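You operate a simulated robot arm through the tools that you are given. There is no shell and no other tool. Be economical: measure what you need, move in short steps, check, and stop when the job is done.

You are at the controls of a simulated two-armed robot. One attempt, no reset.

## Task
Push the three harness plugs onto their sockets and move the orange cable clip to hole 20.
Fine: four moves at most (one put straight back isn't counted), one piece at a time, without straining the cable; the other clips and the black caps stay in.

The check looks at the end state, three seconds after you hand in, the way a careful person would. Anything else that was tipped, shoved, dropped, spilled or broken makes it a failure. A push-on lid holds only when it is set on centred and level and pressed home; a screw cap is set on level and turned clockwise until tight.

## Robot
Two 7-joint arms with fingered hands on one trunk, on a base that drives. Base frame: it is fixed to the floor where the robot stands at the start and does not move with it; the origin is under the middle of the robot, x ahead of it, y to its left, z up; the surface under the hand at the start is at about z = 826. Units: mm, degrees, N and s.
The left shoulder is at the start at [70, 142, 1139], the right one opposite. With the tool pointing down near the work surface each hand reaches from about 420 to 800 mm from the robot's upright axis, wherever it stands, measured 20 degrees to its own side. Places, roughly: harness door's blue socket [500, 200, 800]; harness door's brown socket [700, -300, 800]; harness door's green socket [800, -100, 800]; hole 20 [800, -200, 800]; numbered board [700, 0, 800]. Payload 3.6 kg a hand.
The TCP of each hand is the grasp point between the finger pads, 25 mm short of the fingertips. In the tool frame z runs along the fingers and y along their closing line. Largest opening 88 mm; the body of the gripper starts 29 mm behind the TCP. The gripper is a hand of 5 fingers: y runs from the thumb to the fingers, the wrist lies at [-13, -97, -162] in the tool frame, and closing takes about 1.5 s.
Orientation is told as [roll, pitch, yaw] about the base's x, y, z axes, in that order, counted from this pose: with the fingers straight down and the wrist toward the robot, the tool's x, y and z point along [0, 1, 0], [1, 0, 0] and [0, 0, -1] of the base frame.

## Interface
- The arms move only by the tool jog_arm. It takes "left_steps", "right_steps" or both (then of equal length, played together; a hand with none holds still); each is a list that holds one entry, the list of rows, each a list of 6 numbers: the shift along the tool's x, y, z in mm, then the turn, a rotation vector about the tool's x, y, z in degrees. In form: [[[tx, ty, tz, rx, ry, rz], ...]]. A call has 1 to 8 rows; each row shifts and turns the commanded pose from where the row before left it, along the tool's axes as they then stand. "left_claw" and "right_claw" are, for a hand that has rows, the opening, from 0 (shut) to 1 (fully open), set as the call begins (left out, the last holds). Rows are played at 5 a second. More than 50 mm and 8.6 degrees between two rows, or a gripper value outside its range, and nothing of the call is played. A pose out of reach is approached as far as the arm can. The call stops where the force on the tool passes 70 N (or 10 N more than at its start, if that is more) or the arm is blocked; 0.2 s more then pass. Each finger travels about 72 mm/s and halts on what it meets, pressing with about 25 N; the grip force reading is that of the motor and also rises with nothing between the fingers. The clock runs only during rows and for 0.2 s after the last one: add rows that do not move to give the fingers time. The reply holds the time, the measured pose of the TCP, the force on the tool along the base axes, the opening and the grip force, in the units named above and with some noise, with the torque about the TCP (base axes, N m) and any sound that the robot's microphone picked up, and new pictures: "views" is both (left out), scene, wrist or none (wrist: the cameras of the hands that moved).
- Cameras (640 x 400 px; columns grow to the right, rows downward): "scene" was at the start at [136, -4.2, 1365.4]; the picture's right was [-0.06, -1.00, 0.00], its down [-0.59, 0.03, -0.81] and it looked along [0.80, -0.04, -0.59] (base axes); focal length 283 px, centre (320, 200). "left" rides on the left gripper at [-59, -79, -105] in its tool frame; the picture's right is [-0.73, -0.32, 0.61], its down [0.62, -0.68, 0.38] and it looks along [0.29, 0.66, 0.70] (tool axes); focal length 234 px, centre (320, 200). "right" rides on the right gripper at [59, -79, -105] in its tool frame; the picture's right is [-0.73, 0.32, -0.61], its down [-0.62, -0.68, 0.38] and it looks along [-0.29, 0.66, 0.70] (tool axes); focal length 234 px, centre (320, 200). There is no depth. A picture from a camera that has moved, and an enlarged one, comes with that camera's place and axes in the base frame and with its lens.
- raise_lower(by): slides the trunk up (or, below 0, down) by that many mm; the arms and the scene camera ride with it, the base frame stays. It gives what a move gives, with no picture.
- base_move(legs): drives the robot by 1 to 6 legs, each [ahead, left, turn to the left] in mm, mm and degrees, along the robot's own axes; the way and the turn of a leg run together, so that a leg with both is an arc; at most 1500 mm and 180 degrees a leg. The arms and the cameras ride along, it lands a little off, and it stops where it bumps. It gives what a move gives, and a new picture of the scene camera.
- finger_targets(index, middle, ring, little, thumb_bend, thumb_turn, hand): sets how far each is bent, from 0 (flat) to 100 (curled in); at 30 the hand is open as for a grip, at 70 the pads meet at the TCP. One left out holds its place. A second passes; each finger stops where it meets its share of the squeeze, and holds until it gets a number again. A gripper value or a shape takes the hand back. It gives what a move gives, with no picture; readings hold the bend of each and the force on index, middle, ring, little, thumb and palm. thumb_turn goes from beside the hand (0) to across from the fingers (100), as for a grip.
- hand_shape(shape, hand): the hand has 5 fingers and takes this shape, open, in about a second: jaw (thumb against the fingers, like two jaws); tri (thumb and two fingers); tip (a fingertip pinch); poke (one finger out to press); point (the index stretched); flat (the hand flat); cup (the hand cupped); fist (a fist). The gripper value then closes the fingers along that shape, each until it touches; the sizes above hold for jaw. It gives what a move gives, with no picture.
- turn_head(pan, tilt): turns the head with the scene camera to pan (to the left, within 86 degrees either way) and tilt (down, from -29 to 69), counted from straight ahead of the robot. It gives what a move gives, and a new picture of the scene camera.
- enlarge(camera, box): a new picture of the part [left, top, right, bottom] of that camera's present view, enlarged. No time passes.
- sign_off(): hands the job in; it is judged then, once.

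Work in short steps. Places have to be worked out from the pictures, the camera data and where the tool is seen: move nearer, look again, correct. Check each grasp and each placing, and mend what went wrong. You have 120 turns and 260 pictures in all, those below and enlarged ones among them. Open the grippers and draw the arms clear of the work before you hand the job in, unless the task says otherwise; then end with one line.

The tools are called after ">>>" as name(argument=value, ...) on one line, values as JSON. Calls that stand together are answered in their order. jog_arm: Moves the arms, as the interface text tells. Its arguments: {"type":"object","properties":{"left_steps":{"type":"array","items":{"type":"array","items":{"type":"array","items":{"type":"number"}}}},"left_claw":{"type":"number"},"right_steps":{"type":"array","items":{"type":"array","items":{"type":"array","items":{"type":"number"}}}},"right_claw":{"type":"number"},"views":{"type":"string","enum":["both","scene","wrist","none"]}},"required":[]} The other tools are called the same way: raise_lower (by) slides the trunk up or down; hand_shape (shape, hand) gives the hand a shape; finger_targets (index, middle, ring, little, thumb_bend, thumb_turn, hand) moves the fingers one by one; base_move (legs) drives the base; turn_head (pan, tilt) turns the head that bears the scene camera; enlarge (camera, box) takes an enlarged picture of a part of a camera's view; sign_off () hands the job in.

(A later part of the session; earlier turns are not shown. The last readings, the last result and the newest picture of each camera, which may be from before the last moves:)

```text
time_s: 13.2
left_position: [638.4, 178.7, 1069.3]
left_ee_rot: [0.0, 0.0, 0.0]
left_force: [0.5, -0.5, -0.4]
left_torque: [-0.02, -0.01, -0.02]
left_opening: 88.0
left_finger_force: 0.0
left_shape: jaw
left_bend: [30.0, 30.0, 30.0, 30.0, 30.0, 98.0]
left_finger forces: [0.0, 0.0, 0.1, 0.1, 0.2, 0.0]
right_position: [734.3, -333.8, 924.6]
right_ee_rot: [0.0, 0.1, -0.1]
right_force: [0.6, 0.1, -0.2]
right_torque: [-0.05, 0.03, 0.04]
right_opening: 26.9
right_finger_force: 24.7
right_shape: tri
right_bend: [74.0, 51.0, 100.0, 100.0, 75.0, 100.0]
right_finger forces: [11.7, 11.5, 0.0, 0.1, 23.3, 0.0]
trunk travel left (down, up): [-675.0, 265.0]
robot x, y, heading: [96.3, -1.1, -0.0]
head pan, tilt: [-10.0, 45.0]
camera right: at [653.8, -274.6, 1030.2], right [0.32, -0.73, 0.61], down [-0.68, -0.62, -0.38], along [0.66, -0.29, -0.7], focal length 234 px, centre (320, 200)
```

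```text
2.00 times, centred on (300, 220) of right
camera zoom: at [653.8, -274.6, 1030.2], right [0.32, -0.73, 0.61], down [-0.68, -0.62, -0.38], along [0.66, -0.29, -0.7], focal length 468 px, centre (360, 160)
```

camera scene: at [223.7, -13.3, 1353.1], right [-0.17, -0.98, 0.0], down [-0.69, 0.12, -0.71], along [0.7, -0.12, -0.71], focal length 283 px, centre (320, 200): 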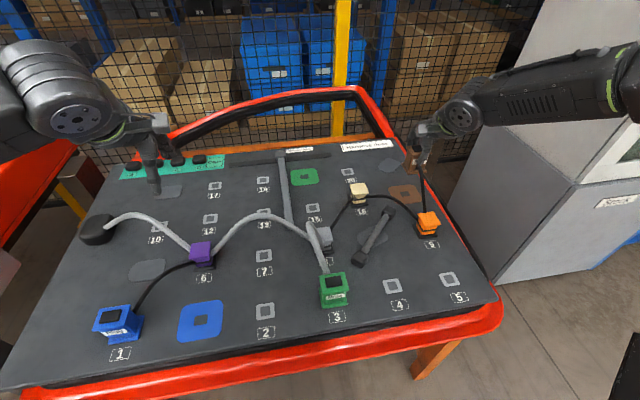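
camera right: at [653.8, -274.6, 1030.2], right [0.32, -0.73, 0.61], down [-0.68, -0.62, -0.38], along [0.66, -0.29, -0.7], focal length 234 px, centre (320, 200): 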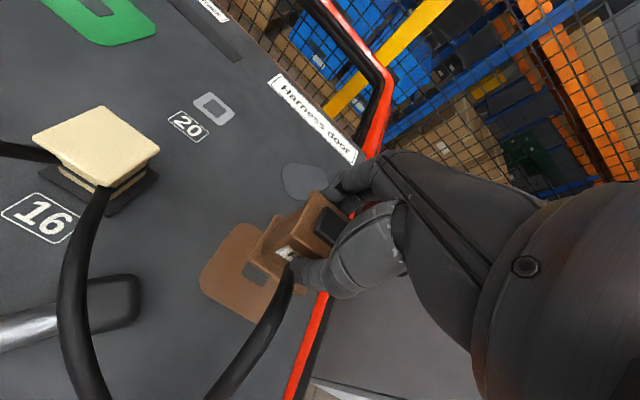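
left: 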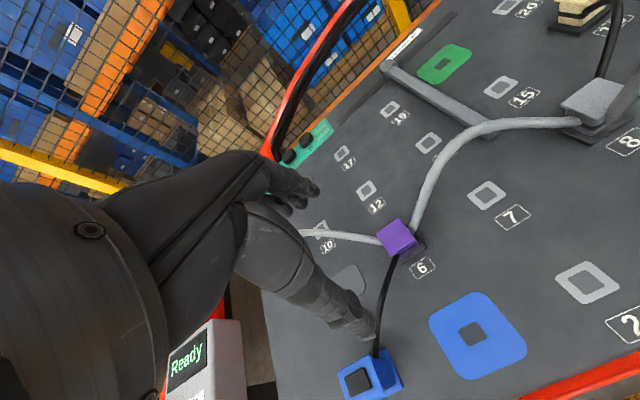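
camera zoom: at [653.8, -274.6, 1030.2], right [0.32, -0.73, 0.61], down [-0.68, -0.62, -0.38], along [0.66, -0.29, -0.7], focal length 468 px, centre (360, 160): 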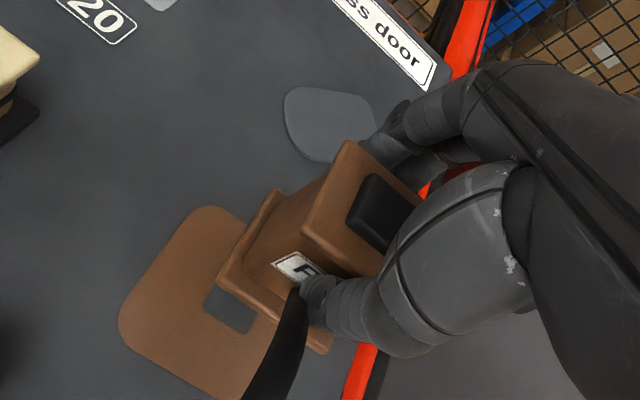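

Socket hole centre works out to about (731,−334.5); the plug is ~2–3 mm too far ahead. I correct and lower to just above the pad.

>>> jog_arm(right_steps=[[[0, -2, 15, 0, 0, 0], [0, 0, 15, 0, 0, 0]]], views="wrist")

>>> enlarge(camera="scene", box=[370, 140, 450, 220])

>>> enlarge(camera="right", box=[180, 120, 420, 320])

```text
time_s: 13.8
left_position: [638.4, 179.6, 1068.7]
left_ee_rot: [0.1, 0.1, 0.0]
left_force: [0.0, -0.3, -0.4]
left_torque: [0.02, -0.06, -0.03]
left_opening: 87.9
left_finger_force: 0.0
left_shape: jaw
left_bend: [30.0, 30.0, 30.0, 30.0, 30.0, 98.0]
left_finger forces: [0.0, 0.0, 0.1, 0.0, 0.0, 0.0]
right_position: [730.3, -335.0, 894.9]
right_ee_rot: [0.1, 0.1, 0.0]
right_force: [-0.2, -0.1, -0.8]
right_torque: [0.04, 0.04, 0.0]
right_opening: 26.8
right_finger_force: 24.6
right_shape: tri
right_bend: [74.0, 51.0, 100.0, 100.0, 75.0, 100.0]
right_finger forces: [11.8, 11.4, 0.0, 0.1, 23.2, 0.1]
trunk travel left (down, up): [-675.0, 265.0]
robot x, y, heading: [101.9, 0.9, -0.1]
head pan, tilt: [-10.0, 45.0]
camera right: at [651.2, -275.3, 1000.1], right [0.32, -0.73, 0.61], down [-0.68, -0.62, -0.38], along [0.66, -0.29, -0.7], focal length 234 px, centre (320, 200)
```

right: 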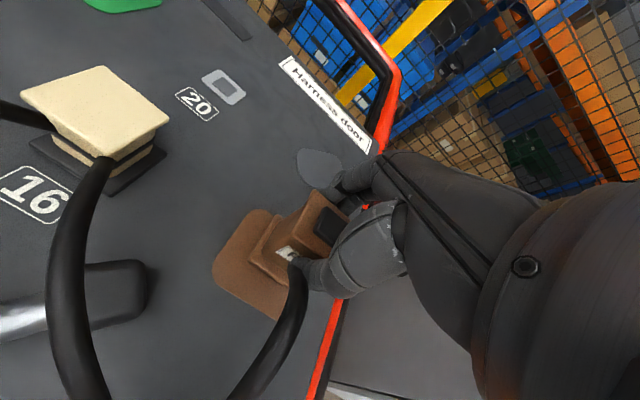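

```text
5.00 times, centred on (410, 180) of scene
camera zoom: at [228.7, -13.6, 1352.5], right [-0.17, -0.98, 0.0], down [-0.7, 0.12, -0.71], along [0.7, -0.12, -0.71], focal length 1417 px, centre (-130, 300)
```

zoom: 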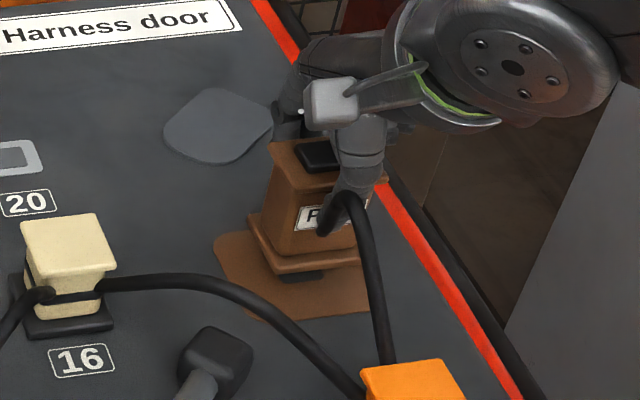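

```text
2.00 times, centred on (300, 220) of right
camera zoom: at [651.2, -275.3, 1000.1], right [0.32, -0.73, 0.61], down [-0.68, -0.62, -0.38], along [0.66, -0.29, -0.7], focal length 468 px, centre (360, 160)
```

zoom: 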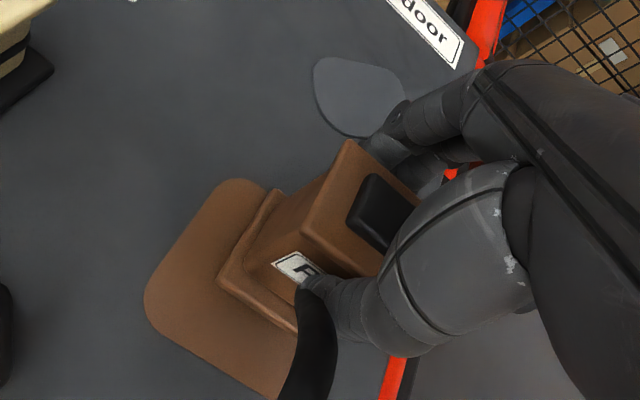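

Gaps between flange and pad edge look even (~14 mm each). I lower the last 16 mm in small steps.

>>> jog_arm(right_steps=[[[0, 0, 6, 0, 0, 0], [0, 0, 5, 0, 0, 0], [0, 0, 3, 0, 0, 0], [0, 0, 2, 0, 0, 0]]], views="wrist")

>>> enlarge(camera="scene", box=[370, 140, 450, 220])

```text
time_s: 14.8
left_position: [634.4, 178.8, 1069.5]
left_ee_rot: [-0.2, 0.0, 0.0]
left_force: [0.2, -0.3, -0.8]
left_torque: [0.01, 0.02, 0.01]
left_opening: 87.8
left_finger_force: 0.0
left_shape: jaw
left_bend: [30.0, 30.0, 30.0, 30.0, 30.0, 98.0]
left_finger forces: [0.1, 0.0, 0.0, 0.0, 0.0, 0.0]
right_position: [729.1, -334.1, 883.8]
right_ee_rot: [0.0, -0.5, 0.0]
right_force: [1.8, -1.2, 18.3]
right_torque: [-0.01, -0.08, 0.02]
right_opening: 27.5
right_finger_force: 24.6
right_shape: tri
right_bend: [74.0, 51.0, 100.0, 100.0, 75.0, 100.0]
right_finger forces: [13.8, 14.4, 0.0, 0.0, 26.1, 0.1]
trunk travel left (down, up): [-675.0, 265.0]
robot x, y, heading: [95.5, -1.6, 0.0]
head pan, tilt: [-10.0, 45.0]
camera right: at [649.3, -273.8, 987.9], right [0.32, -0.73, 0.61], down [-0.68, -0.62, -0.39], along [0.66, -0.29, -0.69], focal length 234 px, centre (320, 200)
```

right: 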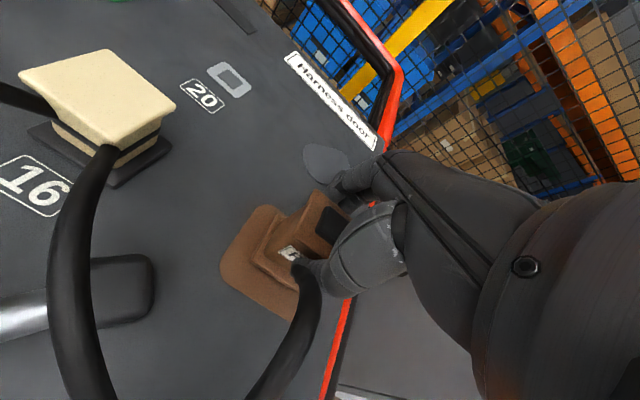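

```text
5.00 times, centred on (410, 180) of scene
camera zoom: at [224.4, -11.9, 1353.2], right [-0.17, -0.98, 0.0], down [-0.69, 0.12, -0.71], along [0.7, -0.12, -0.71], focal length 1417 px, centre (-130, 300)
```

zoom: 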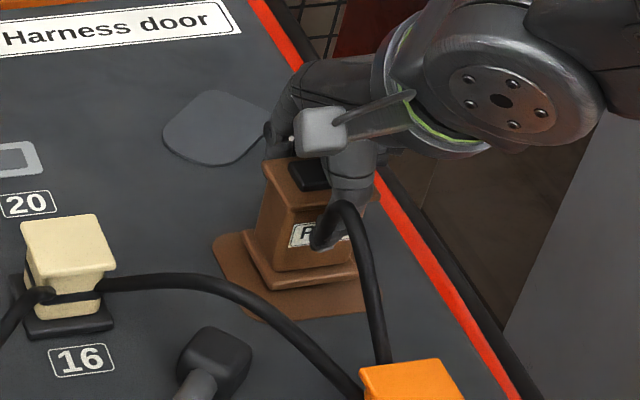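

Contact with 18 N at 884, about 5 mm above seated height; alignment looks centred. I press further.

>>> jog_arm(right_steps=[[[0, 0, 2, 0, 0, 0], [0, 0, 2, 0, 0, 0], [0, 0, 2, 0, 0, 0]]], views="none")

>>> enlarge(camera="scene", box=[370, 140, 450, 220])

```text
time_s: 15.6
left_position: [630.4, 180.7, 1072.2]
left_ee_rot: [-0.2, -0.4, 0.0]
left_force: [-0.6, 0.7, -0.8]
left_torque: [0.01, 0.0, -0.01]
left_opening: 87.6
left_finger_force: 0.0
left_shape: jaw
left_bend: [30.0, 30.0, 30.0, 30.0, 30.0, 98.0]
left_finger forces: [0.1, 0.0, 0.0, 0.0, 0.0, 0.0]
right_position: [726.8, -332.4, 881.4]
right_ee_rot: [0.0, -0.6, -0.1]
right_force: [2.9, -3.4, 44.9]
right_torque: [-0.37, -0.66, -0.1]
right_opening: 30.9
right_finger_force: 24.5
right_shape: tri
right_bend: [74.0, 48.0, 100.0, 100.0, 77.0, 100.0]
right_finger forces: [16.3, 17.1, 11.3, 0.0, 25.9, 0.1]
trunk travel left (down, up): [-675.0, 265.0]
robot x, y, heading: [97.9, 1.8, 0.3]
head pan, tilt: [-10.0, 45.0]
```

```text
5.00 times, centred on (410, 180) of scene
camera zoom: at [219.9, -9.5, 1353.8], right [-0.17, -0.98, 0.0], down [-0.69, 0.12, -0.71], along [0.7, -0.13, -0.7], focal length 1417 px, centre (-130, 300)
```

zoom: 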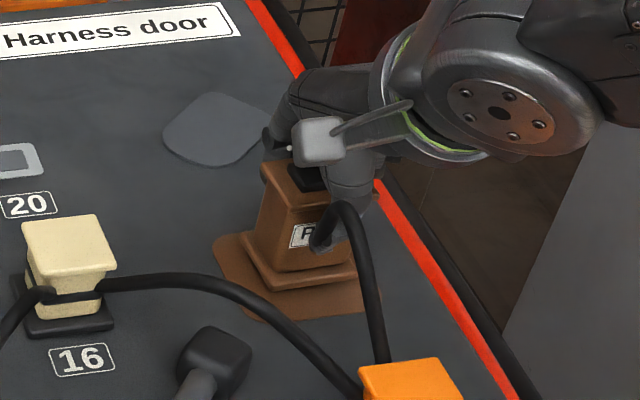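

Fingers are slipping and the base sways, so finger-grip pressing is weak. I release gently and lift off to inspect how it sits.

>>> jog_arm(right_steps=[[[0, 0, -3, 0, 0, 0], [0, 0, 0, 0, 0, 0], [0, 0, 0, 0, 0, 0], [0, 0, 0, 0, 0, 0]]], right_claw=0.65, views="none")

>>> jog_arm(right_steps=[[[0, 0, -20, 0, 0, 0], [0, 0, -30, 0, 0, 0], [0, -20, -30, 0, 0, 0], [0, -20, -20, 0, 0, 0]]], right_claw=0.75, views="wrist")

>>> enlarge(camera="scene", box=[370, 140, 450, 220])

>>> enlarge(camera="right", box=[180, 120, 420, 320])

```text
time_s: 16.6
left_position: [633.2, 179.1, 1072.0]
left_ee_rot: [-0.1, -0.4, 0.1]
left_force: [-0.1, -0.1, 0.2]
left_torque: [-0.02, 0.04, -0.03]
left_opening: 87.9
left_finger_force: 0.1
left_shape: jaw
left_bend: [30.0, 30.0, 30.0, 30.0, 30.0, 98.0]
left_finger forces: [0.0, 0.0, 0.0, 0.1, 0.0, 0.0]
right_position: [727.2, -332.5, 882.5]
right_ee_rot: [-0.1, -0.4, -0.1]
right_force: [0.9, -7.4, 35.2]
right_torque: [-0.65, -0.44, -0.03]
right_opening: 56.9
right_finger_force: 0.1
right_shape: tri
right_bend: [73.0, 39.0, 100.0, 99.0, 62.0, 100.0]
right_finger forces: [0.0, 0.1, 38.2, 0.0, 0.0, 0.1]
trunk travel left (down, up): [-675.0, 265.0]
robot x, y, heading: [99.9, -3.6, 0.1]
head pan, tilt: [-10.0, 45.0]
```

```text
time_s: 17.6
left_position: [637.5, 178.5, 1069.4]
left_ee_rot: [0.0, 0.0, 0.0]
left_force: [-0.1, 0.5, -0.5]
left_torque: [-0.01, 0.02, 0.01]
left_opening: 87.6
left_finger_force: 0.1
left_shape: jaw
left_bend: [30.0, 30.0, 30.0, 30.0, 30.0, 98.0]
left_finger forces: [0.1, 0.0, 0.1, 0.0, 0.0, 0.0]
right_position: [688.8, -333.6, 978.8]
right_ee_rot: [-0.1, 0.0, 0.0]
right_force: [-0.3, 0.3, 0.6]
right_torque: [-0.02, 0.0, -0.01]
right_opening: 65.8
right_finger_force: 0.0
right_shape: tri
right_bend: [27.0, 36.0, 99.0, 99.0, 54.0, 99.0]
right_finger forces: [0.0, 0.0, 0.0, 0.0, 0.0, 0.0]
trunk travel left (down, up): [-675.0, 265.0]
robot x, y, heading: [96.2, 0.5, 0.2]
head pan, tilt: [-10.0, 45.0]
camera right: at [610.2, -274.2, 1082.6], right [0.32, -0.73, 0.61], down [-0.68, -0.62, -0.38], along [0.66, -0.29, -0.7], focal length 234 px, centre (320, 200)
```

right: 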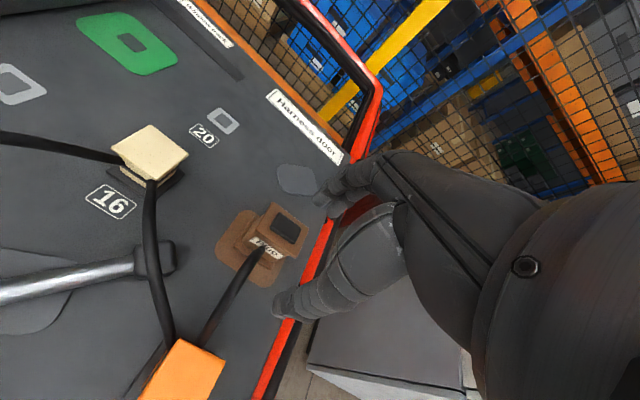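

```text
5.00 times, centred on (410, 180) of scene
camera zoom: at [226.6, -13.6, 1352.6], right [-0.17, -0.98, 0.0], down [-0.7, 0.12, -0.71], along [0.7, -0.12, -0.71], focal length 1417 px, centre (-130, 300)
```

zoom: 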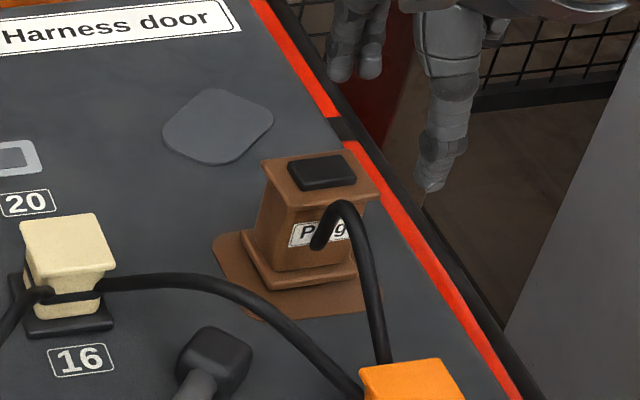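

```text
2.00 times, centred on (300, 220) of right
camera zoom: at [610.2, -274.2, 1082.6], right [0.32, -0.73, 0.61], down [-0.68, -0.62, -0.38], along [0.66, -0.29, -0.7], focal length 468 px, centre (360, 160)
```

zoom: 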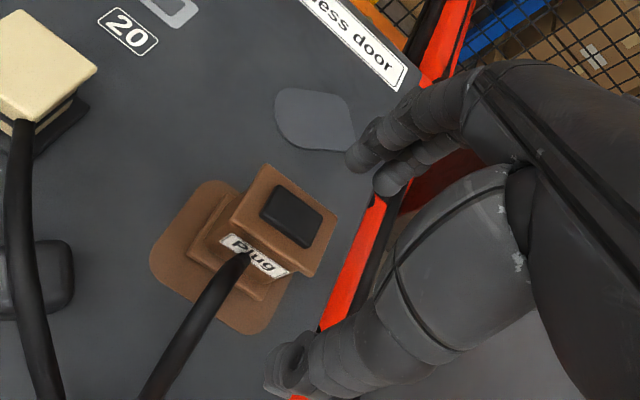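

The plug sits level and centred, but may not be pressed home. I make a fist to press on its top.

>>> hand_shape(hand="right", shape="fist")

>>> enlarge(camera="right", box=[180, 120, 500, 380])

>>> enlarge(camera="scene", box=[370, 80, 510, 220])

```text
time_s: 18.5
left_position: [637.1, 178.9, 1068.3]
left_ee_rot: [0.0, 0.0, 0.0]
left_force: [0.1, 0.0, 0.2]
left_torque: [0.02, -0.02, -0.02]
left_opening: 87.8
left_finger_force: 0.1
left_shape: jaw
left_bend: [30.0, 30.0, 30.0, 30.0, 30.0, 98.0]
left_finger forces: [0.1, 0.0, 0.0, 0.1, 0.0, 0.1]
right_position: [691.5, -333.6, 977.9]
right_ee_rot: [0.0, 0.1, 0.0]
right_force: [-0.3, 0.2, -0.1]
right_torque: [0.04, -0.01, 0.0]
right_opening: 0.0
right_finger_force: 0.2
right_shape: fist
right_bend: [100.0, 100.0, 100.0, 100.0, 86.0, 85.0]
right_finger forces: [0.0, 0.1, 0.0, 0.1, 0.0, 0.1]
trunk travel left (down, up): [-675.0, 265.0]
robot x, y, heading: [101.2, 4.7, 0.1]
head pan, tilt: [-10.0, 45.0]
```

```text
1.54 times, centred on (340, 250) of right
camera zoom: at [611.4, -274.1, 1082.2], right [0.32, -0.73, 0.61], down [-0.68, -0.62, -0.38], along [0.66, -0.29, -0.7], focal length 360 px, centre (289, 123)
```

zoom: 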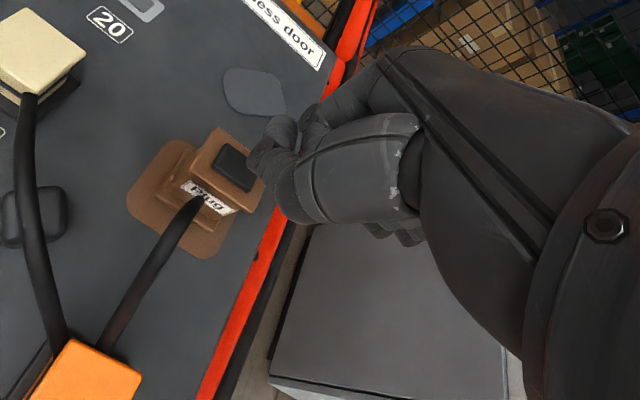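

```text
2.86 times, centred on (440, 150) of scene
camera zoom: at [227.7, -13.4, 1352.6], right [-0.17, -0.98, 0.0], down [-0.7, 0.12, -0.71], along [0.7, -0.12, -0.71], focal length 810 px, centre (-23, 343)
```

zoom: 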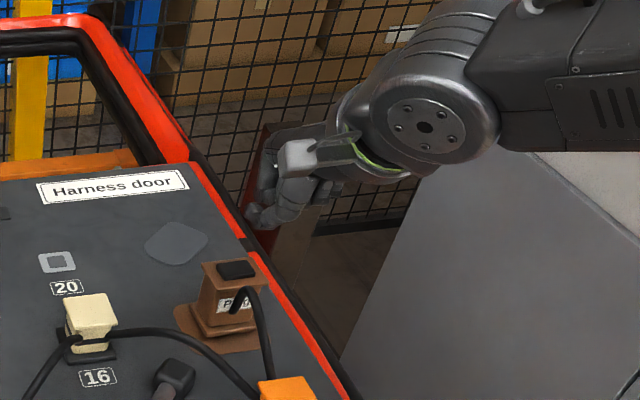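

The fist's lowest part is ~13 mm below and ~14 mm ahead of the TCP. I set it over the plug's top and come down near contact.

>>> jog_arm(right_steps=[[[21, 24, 0, 0, 0, 0], [0, 0, 30, 0, 0, 0], [0, 0, 25, 0, 0, 0]]], views="wrist")

>>> enlarge(camera="scene", box=[370, 120, 450, 220])

>>> enlarge(camera="right", box=[180, 120, 420, 320])

```text
time_s: 19.3
left_position: [637.7, 178.5, 1069.3]
left_ee_rot: [0.0, 0.0, -0.1]
left_force: [-0.2, -0.4, 0.9]
left_torque: [0.04, 0.01, -0.02]
left_opening: 87.6
left_finger_force: 0.1
left_shape: jaw
left_bend: [30.0, 30.0, 30.0, 30.0, 30.0, 98.0]
left_finger forces: [0.0, 0.0, 0.1, 0.0, 0.0, 0.0]
right_position: [714.0, -313.9, 921.8]
right_ee_rot: [0.1, 0.0, 0.0]
right_force: [-0.7, -0.7, -0.1]
right_torque: [-0.01, -0.01, 0.01]
right_opening: 0.2
right_finger_force: 0.0
right_shape: fist
right_bend: [100.0, 100.0, 100.0, 100.0, 86.0, 85.0]
right_finger forces: [0.0, 0.1, 0.0, 0.0, 0.1, 0.0]
trunk travel left (down, up): [-675.0, 265.0]
robot x, y, heading: [97.5, 2.3, 0.1]
head pan, tilt: [-10.0, 45.0]
camera right: at [635.1, -254.6, 1026.1], right [0.32, -0.73, 0.61], down [-0.68, -0.62, -0.38], along [0.66, -0.29, -0.7], focal length 234 px, centre (320, 200)
```

right: 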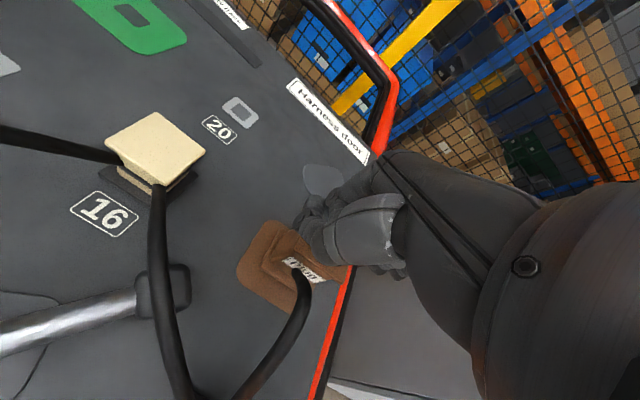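

```text
4.00 times, centred on (410, 170) of scene
camera zoom: at [228.0, -13.6, 1352.6], right [-0.17, -0.98, 0.0], down [-0.7, 0.12, -0.71], along [0.7, -0.12, -0.71], focal length 1133 px, centre (-40, 320)
```

zoom: 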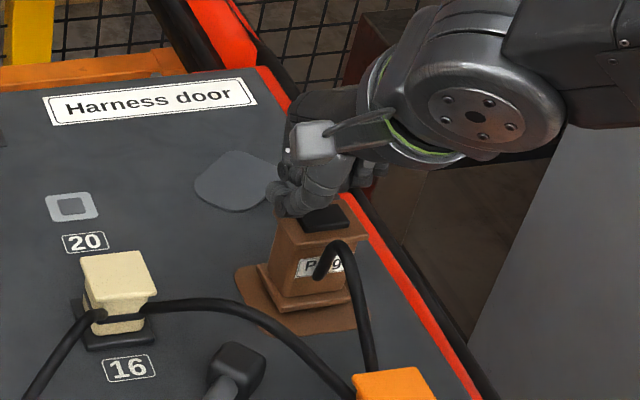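

```text
2.00 times, centred on (300, 220) of right
camera zoom: at [635.1, -254.6, 1026.1], right [0.32, -0.73, 0.61], down [-0.68, -0.62, -0.38], along [0.66, -0.29, -0.7], focal length 468 px, centre (360, 160)
```

zoom: 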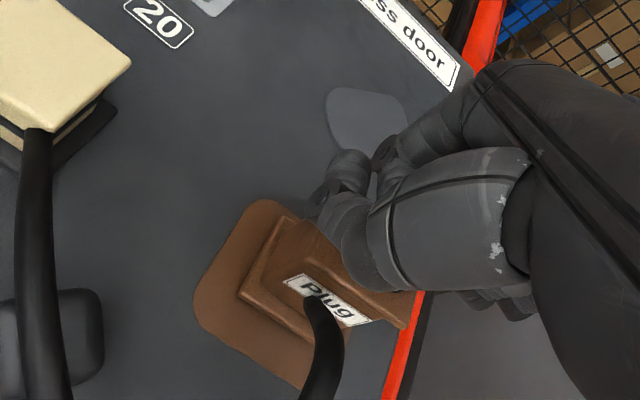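

The fist's low point lies left of the plug's centre, so I shift 17 mm right, then press down in small steps.

>>> jog_arm(right_steps=[[[-17, -4, 0, 0, 0, 0], [0, 0, 6, 0, 0, 0], [0, 0, 4, 0, 0, 0]]], views="none")

>>> enlarge(camera="scene", box=[370, 120, 450, 220])

>>> enlarge(camera="right", box=[180, 120, 420, 320])

```text
time_s: 20.1
left_position: [637.3, 178.1, 1070.4]
left_ee_rot: [-0.1, 0.0, -0.1]
left_force: [-1.0, 0.0, -0.9]
left_torque: [-0.01, -0.01, -0.03]
left_opening: 87.5
left_finger_force: 0.1
left_shape: jaw
left_bend: [30.0, 30.0, 30.0, 30.0, 30.0, 98.0]
left_finger forces: [0.1, 0.1, 0.1, 0.0, 0.0, 0.1]
right_position: [711.5, -331.3, 910.6]
right_ee_rot: [-0.1, 0.0, -0.1]
right_force: [0.0, 0.1, 0.0]
right_torque: [0.01, -0.04, 0.0]
right_opening: 0.2
right_finger_force: 0.1
right_shape: fist
right_bend: [100.0, 100.0, 100.0, 100.0, 86.0, 85.0]
right_finger forces: [0.0, 0.0, 0.0, 0.0, 0.1, 0.0]
trunk travel left (down, up): [-675.0, 265.0]
robot x, y, heading: [103.5, -1.1, 0.2]
head pan, tilt: [-10.0, 45.0]
```

```text
4.00 times, centred on (410, 170) of scene
camera zoom: at [227.6, -13.4, 1352.6], right [-0.17, -0.98, 0.0], down [-0.7, 0.12, -0.71], along [0.7, -0.12, -0.71], focal length 1133 px, centre (-40, 320)
```

zoom: 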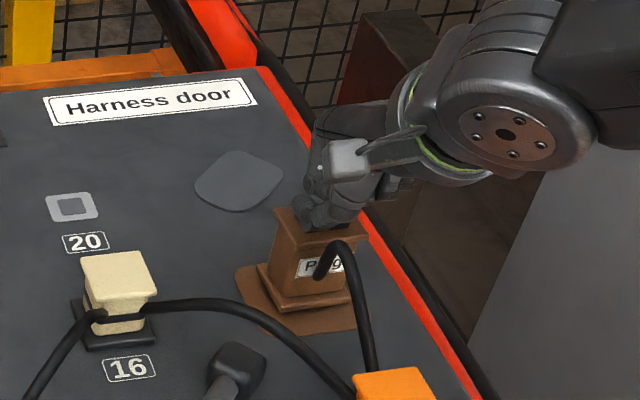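

```text
2.00 times, centred on (300, 220) of right
camera zoom: at [631.0, -271.2, 1016.7], right [0.32, -0.73, 0.61], down [-0.68, -0.62, -0.38], along [0.66, -0.29, -0.7], focal length 468 px, centre (360, 160)
```

zoom: 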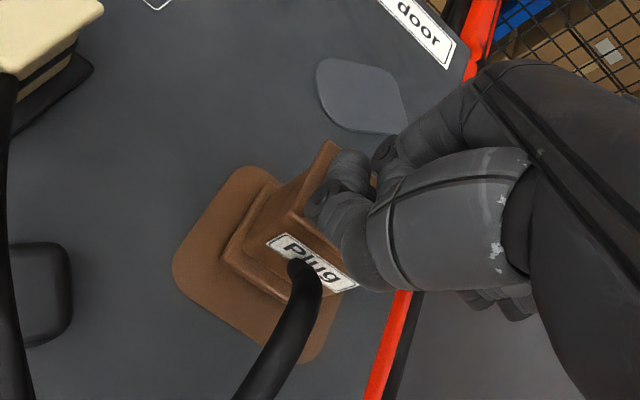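

The fist now sits over the plug's top. I press down in 4 mm steps until force builds.

>>> jog_arm(right_steps=[[[0, 0, 4, 0, 0, 0], [0, 0, 4, 0, 0, 0], [0, 0, 3, 0, 0, 0], [0, 0, 3, 0, 0, 0]]], views="none")

>>> enlarge(camera="scene", box=[370, 120, 450, 220])

```text
time_s: 21.1
left_position: [636.8, 178.4, 1070.8]
left_ee_rot: [0.0, 0.0, 0.1]
left_force: [0.4, -0.5, -0.4]
left_torque: [-0.01, 0.01, -0.01]
left_opening: 87.6
left_finger_force: 0.0
left_shape: jaw
left_bend: [30.0, 30.0, 30.0, 30.0, 30.0, 98.0]
left_finger forces: [0.0, 0.0, 0.1, 0.0, 0.1, 0.1]
right_position: [710.5, -330.1, 897.4]
right_ee_rot: [0.0, 0.1, 0.0]
right_force: [0.3, -0.2, 0.1]
right_torque: [0.0, 0.05, -0.01]
right_opening: 0.0
right_finger_force: 0.0
right_shape: fist
right_bend: [100.0, 100.0, 100.0, 100.0, 86.0, 85.0]
right_finger forces: [0.1, 0.0, 0.0, 0.0, 0.0, 0.0]
trunk travel left (down, up): [-675.0, 265.0]
robot x, y, heading: [94.3, 2.2, -0.0]
head pan, tilt: [-10.0, 45.0]
```

```text
4.00 times, centred on (410, 170) of scene
camera zoom: at [227.7, -13.4, 1352.6], right [-0.17, -0.98, 0.0], down [-0.7, 0.12, -0.71], along [0.7, -0.12, -0.71], focal length 1133 px, centre (-40, 320)
```

zoom: 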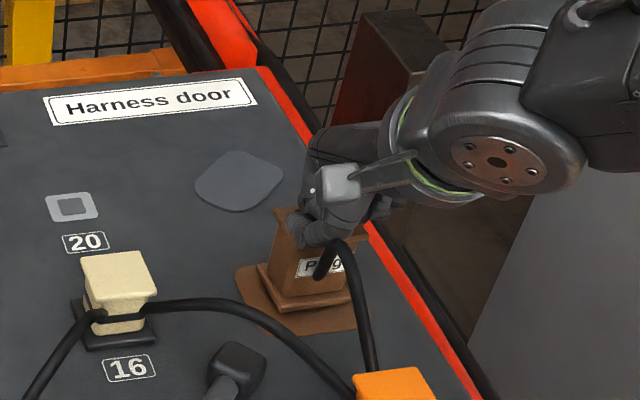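

No contact yet, and the low point looks near the plug's front edge; I shift 10 mm ahead and continue down.

>>> jog_arm(right_steps=[[[0, 10, 0, 0, 0, 0], [0, 0, 3, 0, 0, 0], [0, 0, 3, 0, 0, 0], [0, 0, 3, 0, 0, 0]]], views="none")

>>> enlarge(camera="right", box=[180, 120, 420, 320])

```text
time_s: 22.1
left_position: [635.2, 180.0, 1071.2]
left_ee_rot: [-0.2, -0.1, 0.0]
left_force: [0.3, 0.2, -1.0]
left_torque: [-0.03, 0.01, 0.03]
left_opening: 87.9
left_finger_force: 0.0
left_shape: jaw
left_bend: [30.0, 30.0, 30.0, 30.0, 30.0, 98.0]
left_finger forces: [0.0, 0.0, 0.0, 0.1, 0.0, 0.0]
right_position: [719.8, -329.0, 892.1]
right_ee_rot: [0.0, -0.3, 0.0]
right_force: [-2.6, 4.0, 12.9]
right_torque: [0.19, -0.11, 0.07]
right_opening: 0.1
right_finger_force: 0.1
right_shape: fist
right_bend: [100.0, 100.0, 100.0, 100.0, 90.0, 84.0]
right_finger forces: [0.1, 0.4, 0.0, 0.0, 15.8, 0.0]
trunk travel left (down, up): [-675.0, 265.0]
robot x, y, heading: [99.2, -0.0, 0.0]
head pan, tilt: [-10.0, 45.0]
```

```text
2.00 times, centred on (300, 220) of right
camera zoom: at [639.1, -269.1, 996.3], right [0.32, -0.73, 0.61], down [-0.68, -0.62, -0.39], along [0.66, -0.29, -0.69], focal length 468 px, centre (360, 160)
```

zoom: 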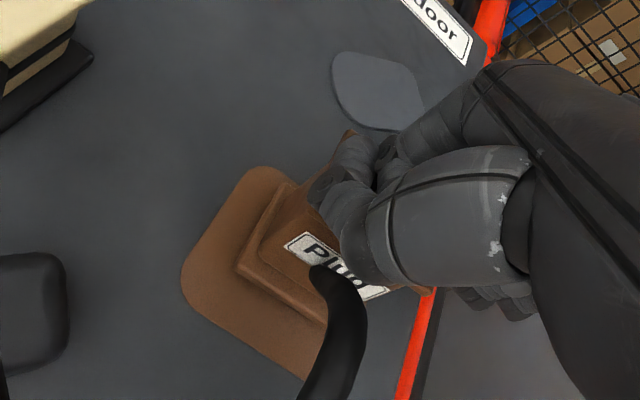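

Contact through the thumb (16 N). I keep pressing in 2 mm steps.

>>> jog_arm(right_steps=[[[0, 0, 2, 0, 0, 0], [0, 0, 2, 0, 0, 0], [0, 0, 2, 0, 0, 0], [0, 0, 2, 0, 0, 0]]], views="none")

>>> enlarge(camera="scene", box=[370, 120, 450, 220])

```text
time_s: 23.1
left_position: [630.2, 182.9, 1073.0]
left_ee_rot: [-0.3, -0.5, 0.0]
left_force: [0.4, 0.1, 0.6]
left_torque: [0.02, 0.0, 0.01]
left_opening: 88.0
left_finger_force: 0.1
left_shape: jaw
left_bend: [30.0, 30.0, 30.0, 30.0, 30.0, 98.0]
left_finger forces: [0.0, 0.0, 0.0, 0.0, 0.1, 0.0]
right_position: [715.5, -327.4, 890.5]
right_ee_rot: [-0.2, -1.0, -0.1]
right_force: [2.4, -1.3, 57.4]
right_torque: [-0.25, -0.92, 0.09]
right_opening: 0.2
right_finger_force: 0.0
right_shape: fist
right_bend: [100.0, 100.0, 100.0, 100.0, 91.0, 83.0]
right_finger forces: [0.0, 45.6, 0.1, 0.0, 14.2, 0.0]
trunk travel left (down, up): [-675.0, 265.0]
robot x, y, heading: [101.0, 1.9, -0.3]
head pan, tilt: [-10.0, 45.0]
```

```text
4.00 times, centred on (410, 170) of scene
camera zoom: at [217.5, -8.4, 1354.2], right [-0.17, -0.98, 0.0], down [-0.69, 0.12, -0.71], along [0.7, -0.13, -0.7], focal length 1133 px, centre (-40, 320)
```

zoom: 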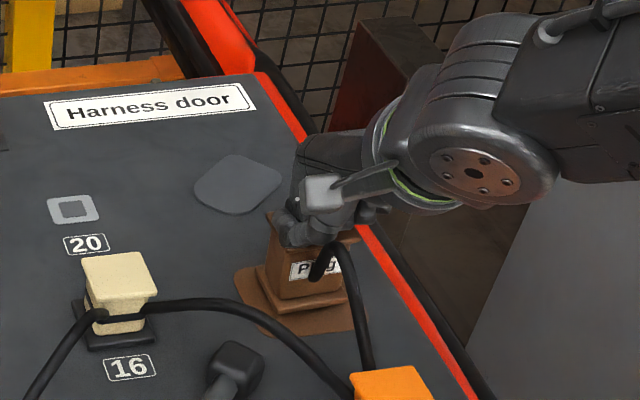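

57 N now bears on the plug, no click heard. I lift off and compare its height with before.

>>> jog_arm(right_steps=[[[0, 0, -10, 0, 0, 0], [0, 0, -30, 0, 0, 0], [0, -20, -40, 0, 0, 0], [0, -20, -20, 0, 0, 0]]], views="none")

>>> enlarge(camera="scene", box=[370, 140, 450, 220])

>>> enlarge(camera="right", box=[220, 170, 360, 290])

```text
time_s: 24.1
left_position: [638.1, 177.8, 1069.0]
left_ee_rot: [0.0, 0.0, 0.0]
left_force: [0.1, 0.7, -0.2]
left_torque: [-0.01, 0.0, -0.01]
left_opening: 87.8
left_finger_force: 0.0
left_shape: jaw
left_bend: [30.0, 30.0, 30.0, 30.0, 30.0, 98.0]
left_finger forces: [0.0, 0.0, 0.0, 0.1, 0.0, 0.0]
right_position: [681.2, -331.2, 982.0]
right_ee_rot: [-0.1, 0.1, 0.0]
right_force: [0.1, 0.4, -0.4]
right_torque: [0.01, -0.02, 0.0]
right_opening: 0.0
right_finger_force: 0.1
right_shape: fist
right_bend: [100.0, 100.0, 100.0, 100.0, 86.0, 85.0]
right_finger forces: [0.0, 0.0, 0.0, 0.0, 0.0, 0.1]
trunk travel left (down, up): [-675.0, 265.0]
robot x, y, heading: [99.7, -0.2, -0.1]
head pan, tilt: [-10.0, 45.0]
```

```text
5.00 times, centred on (410, 180) of scene
camera zoom: at [227.7, -14.0, 1352.4], right [-0.17, -0.98, 0.0], down [-0.7, 0.12, -0.71], along [0.7, -0.12, -0.71], focal length 1417 px, centre (-130, 300)
```

zoom: 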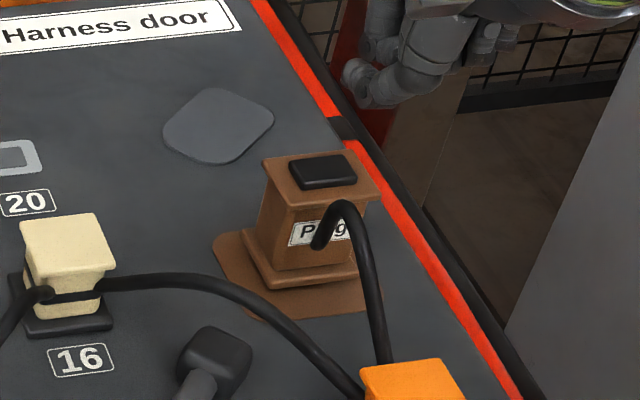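

```text
3.33 times, centred on (290, 230) of right
camera zoom: at [601.4, -271.5, 1086.1], right [0.32, -0.73, 0.61], down [-0.68, -0.62, -0.38], along [0.66, -0.29, -0.7], focal length 781 px, centre (420, 100)
```

zoom: 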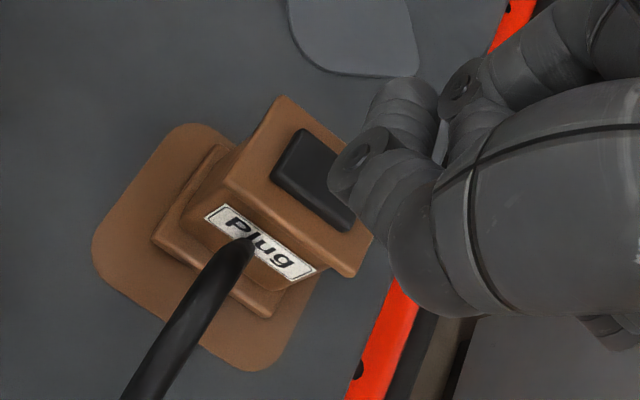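

The height did not change; the plug may be 3–5 mm off centre and riding ~5 mm high. I take sharper views to measure the offset.

>>> enlarge(camera="scene", box=[390, 155, 430, 195])

>>> jog_arm(right_steps=[[[0, -40, -20, 0, 0, 0], [-20, -40, -20, 0, 0, 0], [-30, 0, 0, 0, 0, 0]]], views="wrist")

>>> enlarge(camera="right", box=[200, 100, 320, 200])

```text
10.00 times, centred on (410, 175) of scene
camera zoom: at [227.7, -14.0, 1352.4], right [-0.17, -0.98, 0.0], down [-0.7, 0.12, -0.71], along [0.7, -0.12, -0.71], focal length 2833 px, centre (-580, 450)
```

zoom: 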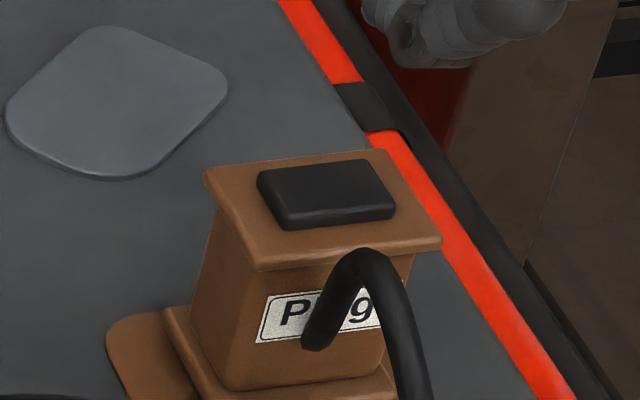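

```text
time_s: 24.9
left_position: [638.1, 178.4, 1069.0]
left_ee_rot: [0.1, 0.1, 0.0]
left_force: [0.0, -0.1, -0.5]
left_torque: [-0.02, 0.02, 0.0]
left_opening: 87.9
left_finger_force: 0.1
left_shape: jaw
left_bend: [30.0, 30.0, 30.0, 30.0, 30.0, 98.0]
left_finger forces: [0.1, 0.0, 0.0, 0.1, 0.0, 0.1]
right_position: [602.3, -382.0, 1019.9]
right_ee_rot: [0.1, 0.1, 0.0]
right_force: [0.3, 0.3, -0.3]
right_torque: [0.02, -0.01, 0.01]
right_opening: 0.1
right_finger_force: 0.1
right_shape: fist
right_bend: [100.0, 100.0, 100.0, 100.0, 86.0, 85.0]
right_finger forces: [0.0, 0.0, 0.1, 0.0, 0.0, 0.1]
trunk travel left (down, up): [-675.0, 265.0]
robot x, y, heading: [100.6, -4.4, -0.2]
head pan, tilt: [-10.0, 45.0]
camera right: at [522.8, -322.3, 1125.4], right [0.32, -0.73, 0.61], down [-0.68, -0.62, -0.38], along [0.66, -0.29, -0.7], focal length 234 px, centre (320, 200)
```

right: 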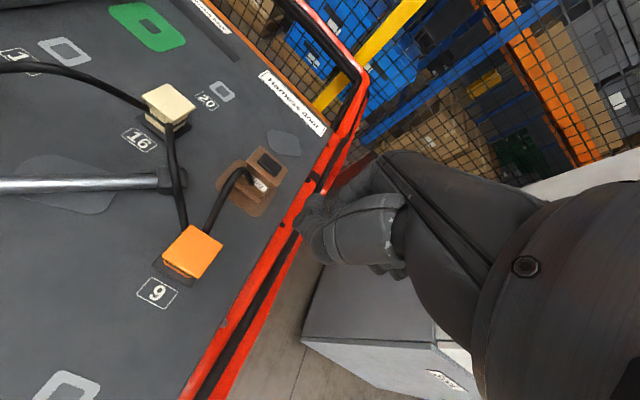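

```text
4.00 times, centred on (260, 150) of right
camera zoom: at [522.8, -322.3, 1125.4], right [0.32, -0.73, 0.61], down [-0.68, -0.62, -0.38], along [0.66, -0.29, -0.7], focal length 937 px, centre (560, 400)
```

zoom: 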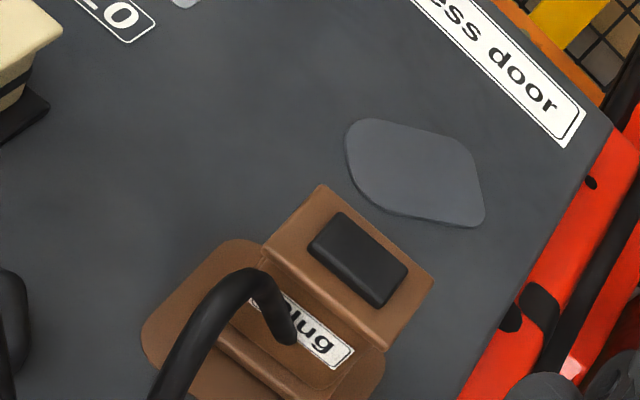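

The earlier ring-finger contact says the top is ~6 mm higher here than in hole 4, so it likely isn't home. I regrasp it to nudge it into the socket.

>>> hand_shape(hand="right", shape="tri")

>>> jog_arm(right_steps=[[[30, 40, 10, 0, 0, 0], [20, 40, 10, 0, 0, 0], [0, 30, 20, 0, 0, 0], [-4, 20, 30, 0, 0, 0]]], right_claw=0.75, views="wrist")

>>> enlarge(camera="right", box=[200, 130, 400, 300])

```text
time_s: 25.8
left_position: [637.2, 178.5, 1069.3]
left_ee_rot: [0.0, -0.1, 0.0]
left_force: [0.4, -0.8, -0.5]
left_torque: [0.01, 0.0, -0.03]
left_opening: 87.9
left_finger_force: 0.0
left_shape: jaw
left_bend: [30.0, 30.0, 30.0, 30.0, 30.0, 98.0]
left_finger forces: [0.1, 0.1, 0.0, 0.0, 0.0, 0.0]
right_position: [600.3, -381.2, 1021.4]
right_ee_rot: [0.0, 0.0, 0.0]
right_force: [-0.1, 0.1, -0.2]
right_torque: [-0.02, -0.01, 0.0]
right_opening: 87.6
right_finger_force: 0.1
right_shape: tri
right_bend: [30.0, 30.0, 99.0, 99.0, 30.0, 97.0]
right_finger forces: [0.0, 0.0, 0.0, 0.0, 0.0, 0.0]
trunk travel left (down, up): [-675.0, 265.0]
robot x, y, heading: [97.9, 1.2, 0.1]
head pan, tilt: [-10.0, 45.0]
```

```text
refused: row 1 steps farther than a row can; nothing moved
```

```text
2.35 times, centred on (300, 215) of right
camera zoom: at [521.9, -321.6, 1126.0], right [0.32, -0.73, 0.61], down [-0.68, -0.62, -0.38], along [0.66, -0.29, -0.7], focal length 551 px, centre (367, 165)
```

zoom: 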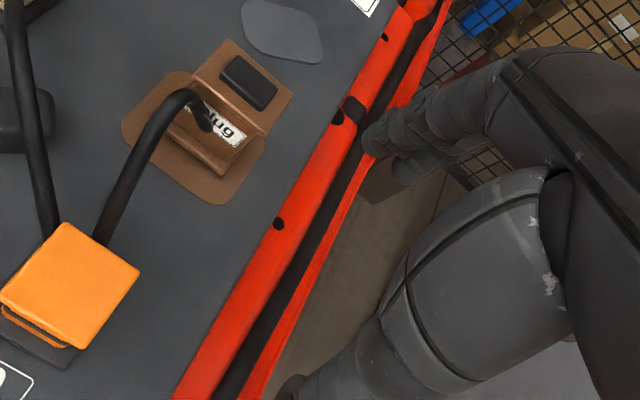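

Measured here: the plug's base is about 5 mm too far ahead and 5 mm too far right of the pad centre (≈727,−332). I go back over it in shorter rows.

>>> jog_arm(right_steps=[[[15, 35, 0, 0, 0, 0], [15, 35, 10, 0, 0, 0], [15, 35, 20, 0, 0, 0], [0, 26, 40, 0, 0, 0]]], right_claw=0.75, views="wrist")

>>> enlarge(camera="right", box=[200, 130, 400, 300])

```text
time_s: 26.8
left_position: [639.5, 178.0, 1068.2]
left_ee_rot: [-0.1, 0.1, 0.0]
left_force: [-0.6, -0.2, 0.3]
left_torque: [0.04, 0.02, 0.01]
left_opening: 87.6
left_finger_force: 0.1
left_shape: jaw
left_bend: [30.0, 30.0, 30.0, 30.0, 30.0, 98.0]
left_finger forces: [0.0, 0.0, 0.0, 0.0, 0.1, 0.1]
right_position: [733.2, -335.4, 949.4]
right_ee_rot: [0.2, 0.2, -0.1]
right_force: [-0.1, 0.3, 0.3]
right_torque: [-0.01, 0.02, -0.01]
right_opening: 66.1
right_finger_force: 0.1
right_shape: tri
right_bend: [27.0, 35.0, 99.0, 99.0, 54.0, 99.0]
right_finger forces: [0.1, 0.0, 0.1, 0.1, 0.0, 0.0]
trunk travel left (down, up): [-675.0, 265.0]
robot x, y, heading: [99.6, 0.5, 0.2]
head pan, tilt: [-10.0, 45.0]
camera right: at [653.8, -276.1, 1053.9], right [0.32, -0.73, 0.61], down [-0.68, -0.62, -0.38], along [0.66, -0.29, -0.7], focal length 234 px, centre (320, 200)
```

right: 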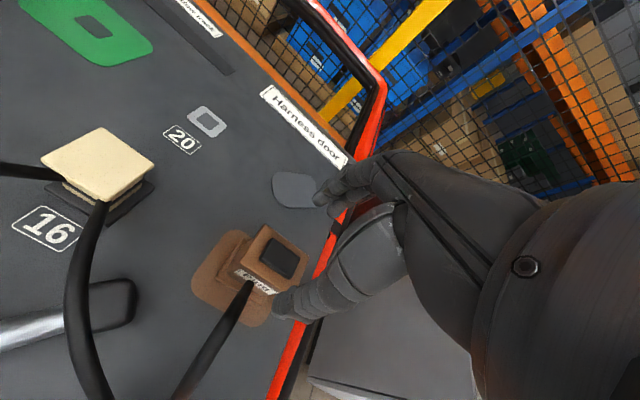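

```text
2.35 times, centred on (300, 215) of right
camera zoom: at [653.8, -276.1, 1053.9], right [0.32, -0.73, 0.61], down [-0.68, -0.62, -0.38], along [0.66, -0.29, -0.7], focal length 551 px, centre (367, 165)
```

zoom: 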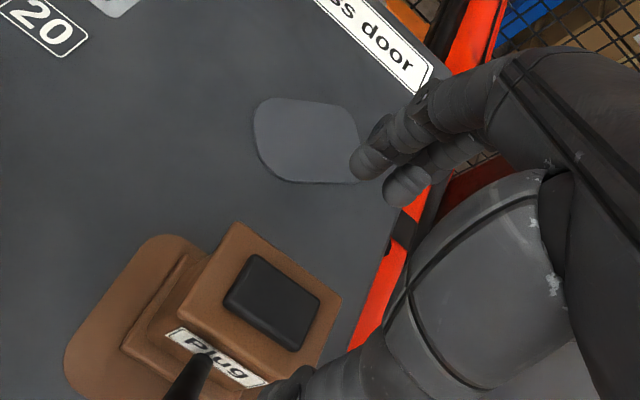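

The plug sits square under the hand. I descend to z≈886 (above ring-finger contact) and close.

>>> jog_arm(right_steps=[[[0, 0, 20, 0, 0, 0], [0, 0, 20, 0, 0, 0], [0, 0, 15, 0, 0, 0], [0, 0, 8, 0, 0, 0]]], right_claw=0.75, views="none")

>>> jog_arm(right_steps=[[[0, 0, 0, 0, 0, 0], [0, 0, 0, 0, 0, 0], [0, 0, 0, 0, 0, 0], [0, 0, 0, 0, 0, 0], [0, 0, 0, 0, 0, 0], [0, 0, 0, 0, 0, 0]]], right_claw=0.3, views="wrist")

>>> enlarge(camera="scene", box=[370, 140, 450, 220])

```text
time_s: 27.8
left_position: [638.3, 178.0, 1069.7]
left_ee_rot: [0.0, -0.1, 0.0]
left_force: [0.1, -0.6, -0.4]
left_torque: [-0.02, 0.01, -0.01]
left_opening: 87.4
left_finger_force: 0.0
left_shape: jaw
left_bend: [30.0, 30.0, 30.0, 30.0, 30.0, 98.0]
left_finger forces: [0.0, 0.1, 0.0, 0.0, 0.0, 0.1]
right_position: [732.3, -335.3, 886.8]
right_ee_rot: [0.0, 0.0, 0.0]
right_force: [0.7, 0.1, 0.6]
right_torque: [-0.02, 0.01, -0.01]
right_opening: 66.1
right_finger_force: 0.0
right_shape: tri
right_bend: [27.0, 35.0, 99.0, 99.0, 54.0, 99.0]
right_finger forces: [0.1, 0.0, 0.0, 0.0, 0.0, 0.0]
trunk travel left (down, up): [-675.0, 265.0]
robot x, y, heading: [96.1, -1.3, -0.2]
head pan, tilt: [-10.0, 45.0]
```

```text
time_s: 29.2
left_position: [638.0, 178.1, 1070.7]
left_ee_rot: [0.0, 0.1, 0.0]
left_force: [-0.3, -0.6, -0.5]
left_torque: [0.01, 0.01, 0.01]
left_opening: 87.9
left_finger_force: 0.0
left_shape: jaw
left_bend: [30.0, 30.0, 30.0, 30.0, 30.0, 98.0]
left_finger forces: [0.1, 0.0, 0.0, 0.1, 0.0, 0.1]
right_position: [731.6, -336.0, 887.4]
right_ee_rot: [0.0, 0.1, 0.0]
right_force: [1.0, 1.2, 1.3]
right_torque: [0.03, 0.01, -0.01]
right_opening: 28.1
right_finger_force: 0.0
right_shape: tri
right_bend: [74.0, 52.0, 99.0, 99.0, 73.0, 100.0]
right_finger forces: [0.8, 0.7, 0.0, 0.1, 1.3, 0.0]
trunk travel left (down, up): [-675.0, 265.0]
robot x, y, heading: [98.2, 0.4, 0.2]
head pan, tilt: [-10.0, 45.0]
camera right: at [652.1, -276.0, 992.2], right [0.32, -0.73, 0.61], down [-0.68, -0.62, -0.38], along [0.66, -0.29, -0.7], focal length 234 px, centre (320, 200)
```

right: 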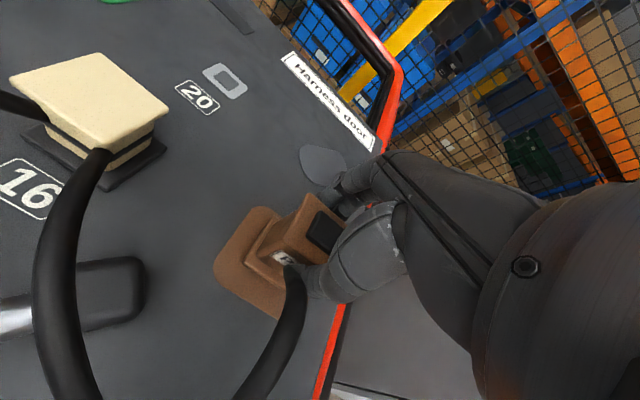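

```text
5.00 times, centred on (410, 180) of scene
camera zoom: at [227.6, -13.3, 1352.6], right [-0.17, -0.98, 0.0], down [-0.7, 0.12, -0.71], along [0.7, -0.12, -0.71], focal length 1417 px, centre (-130, 300)
```

zoom: 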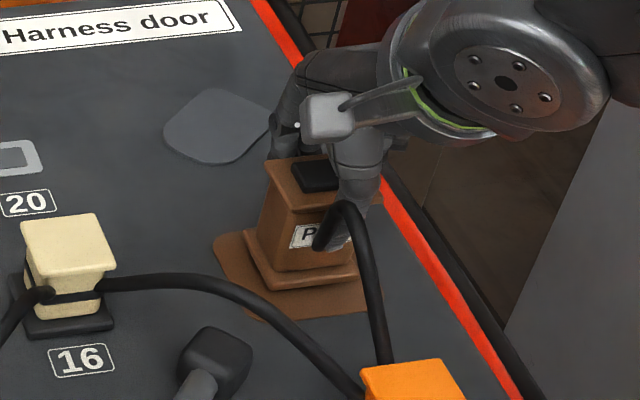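

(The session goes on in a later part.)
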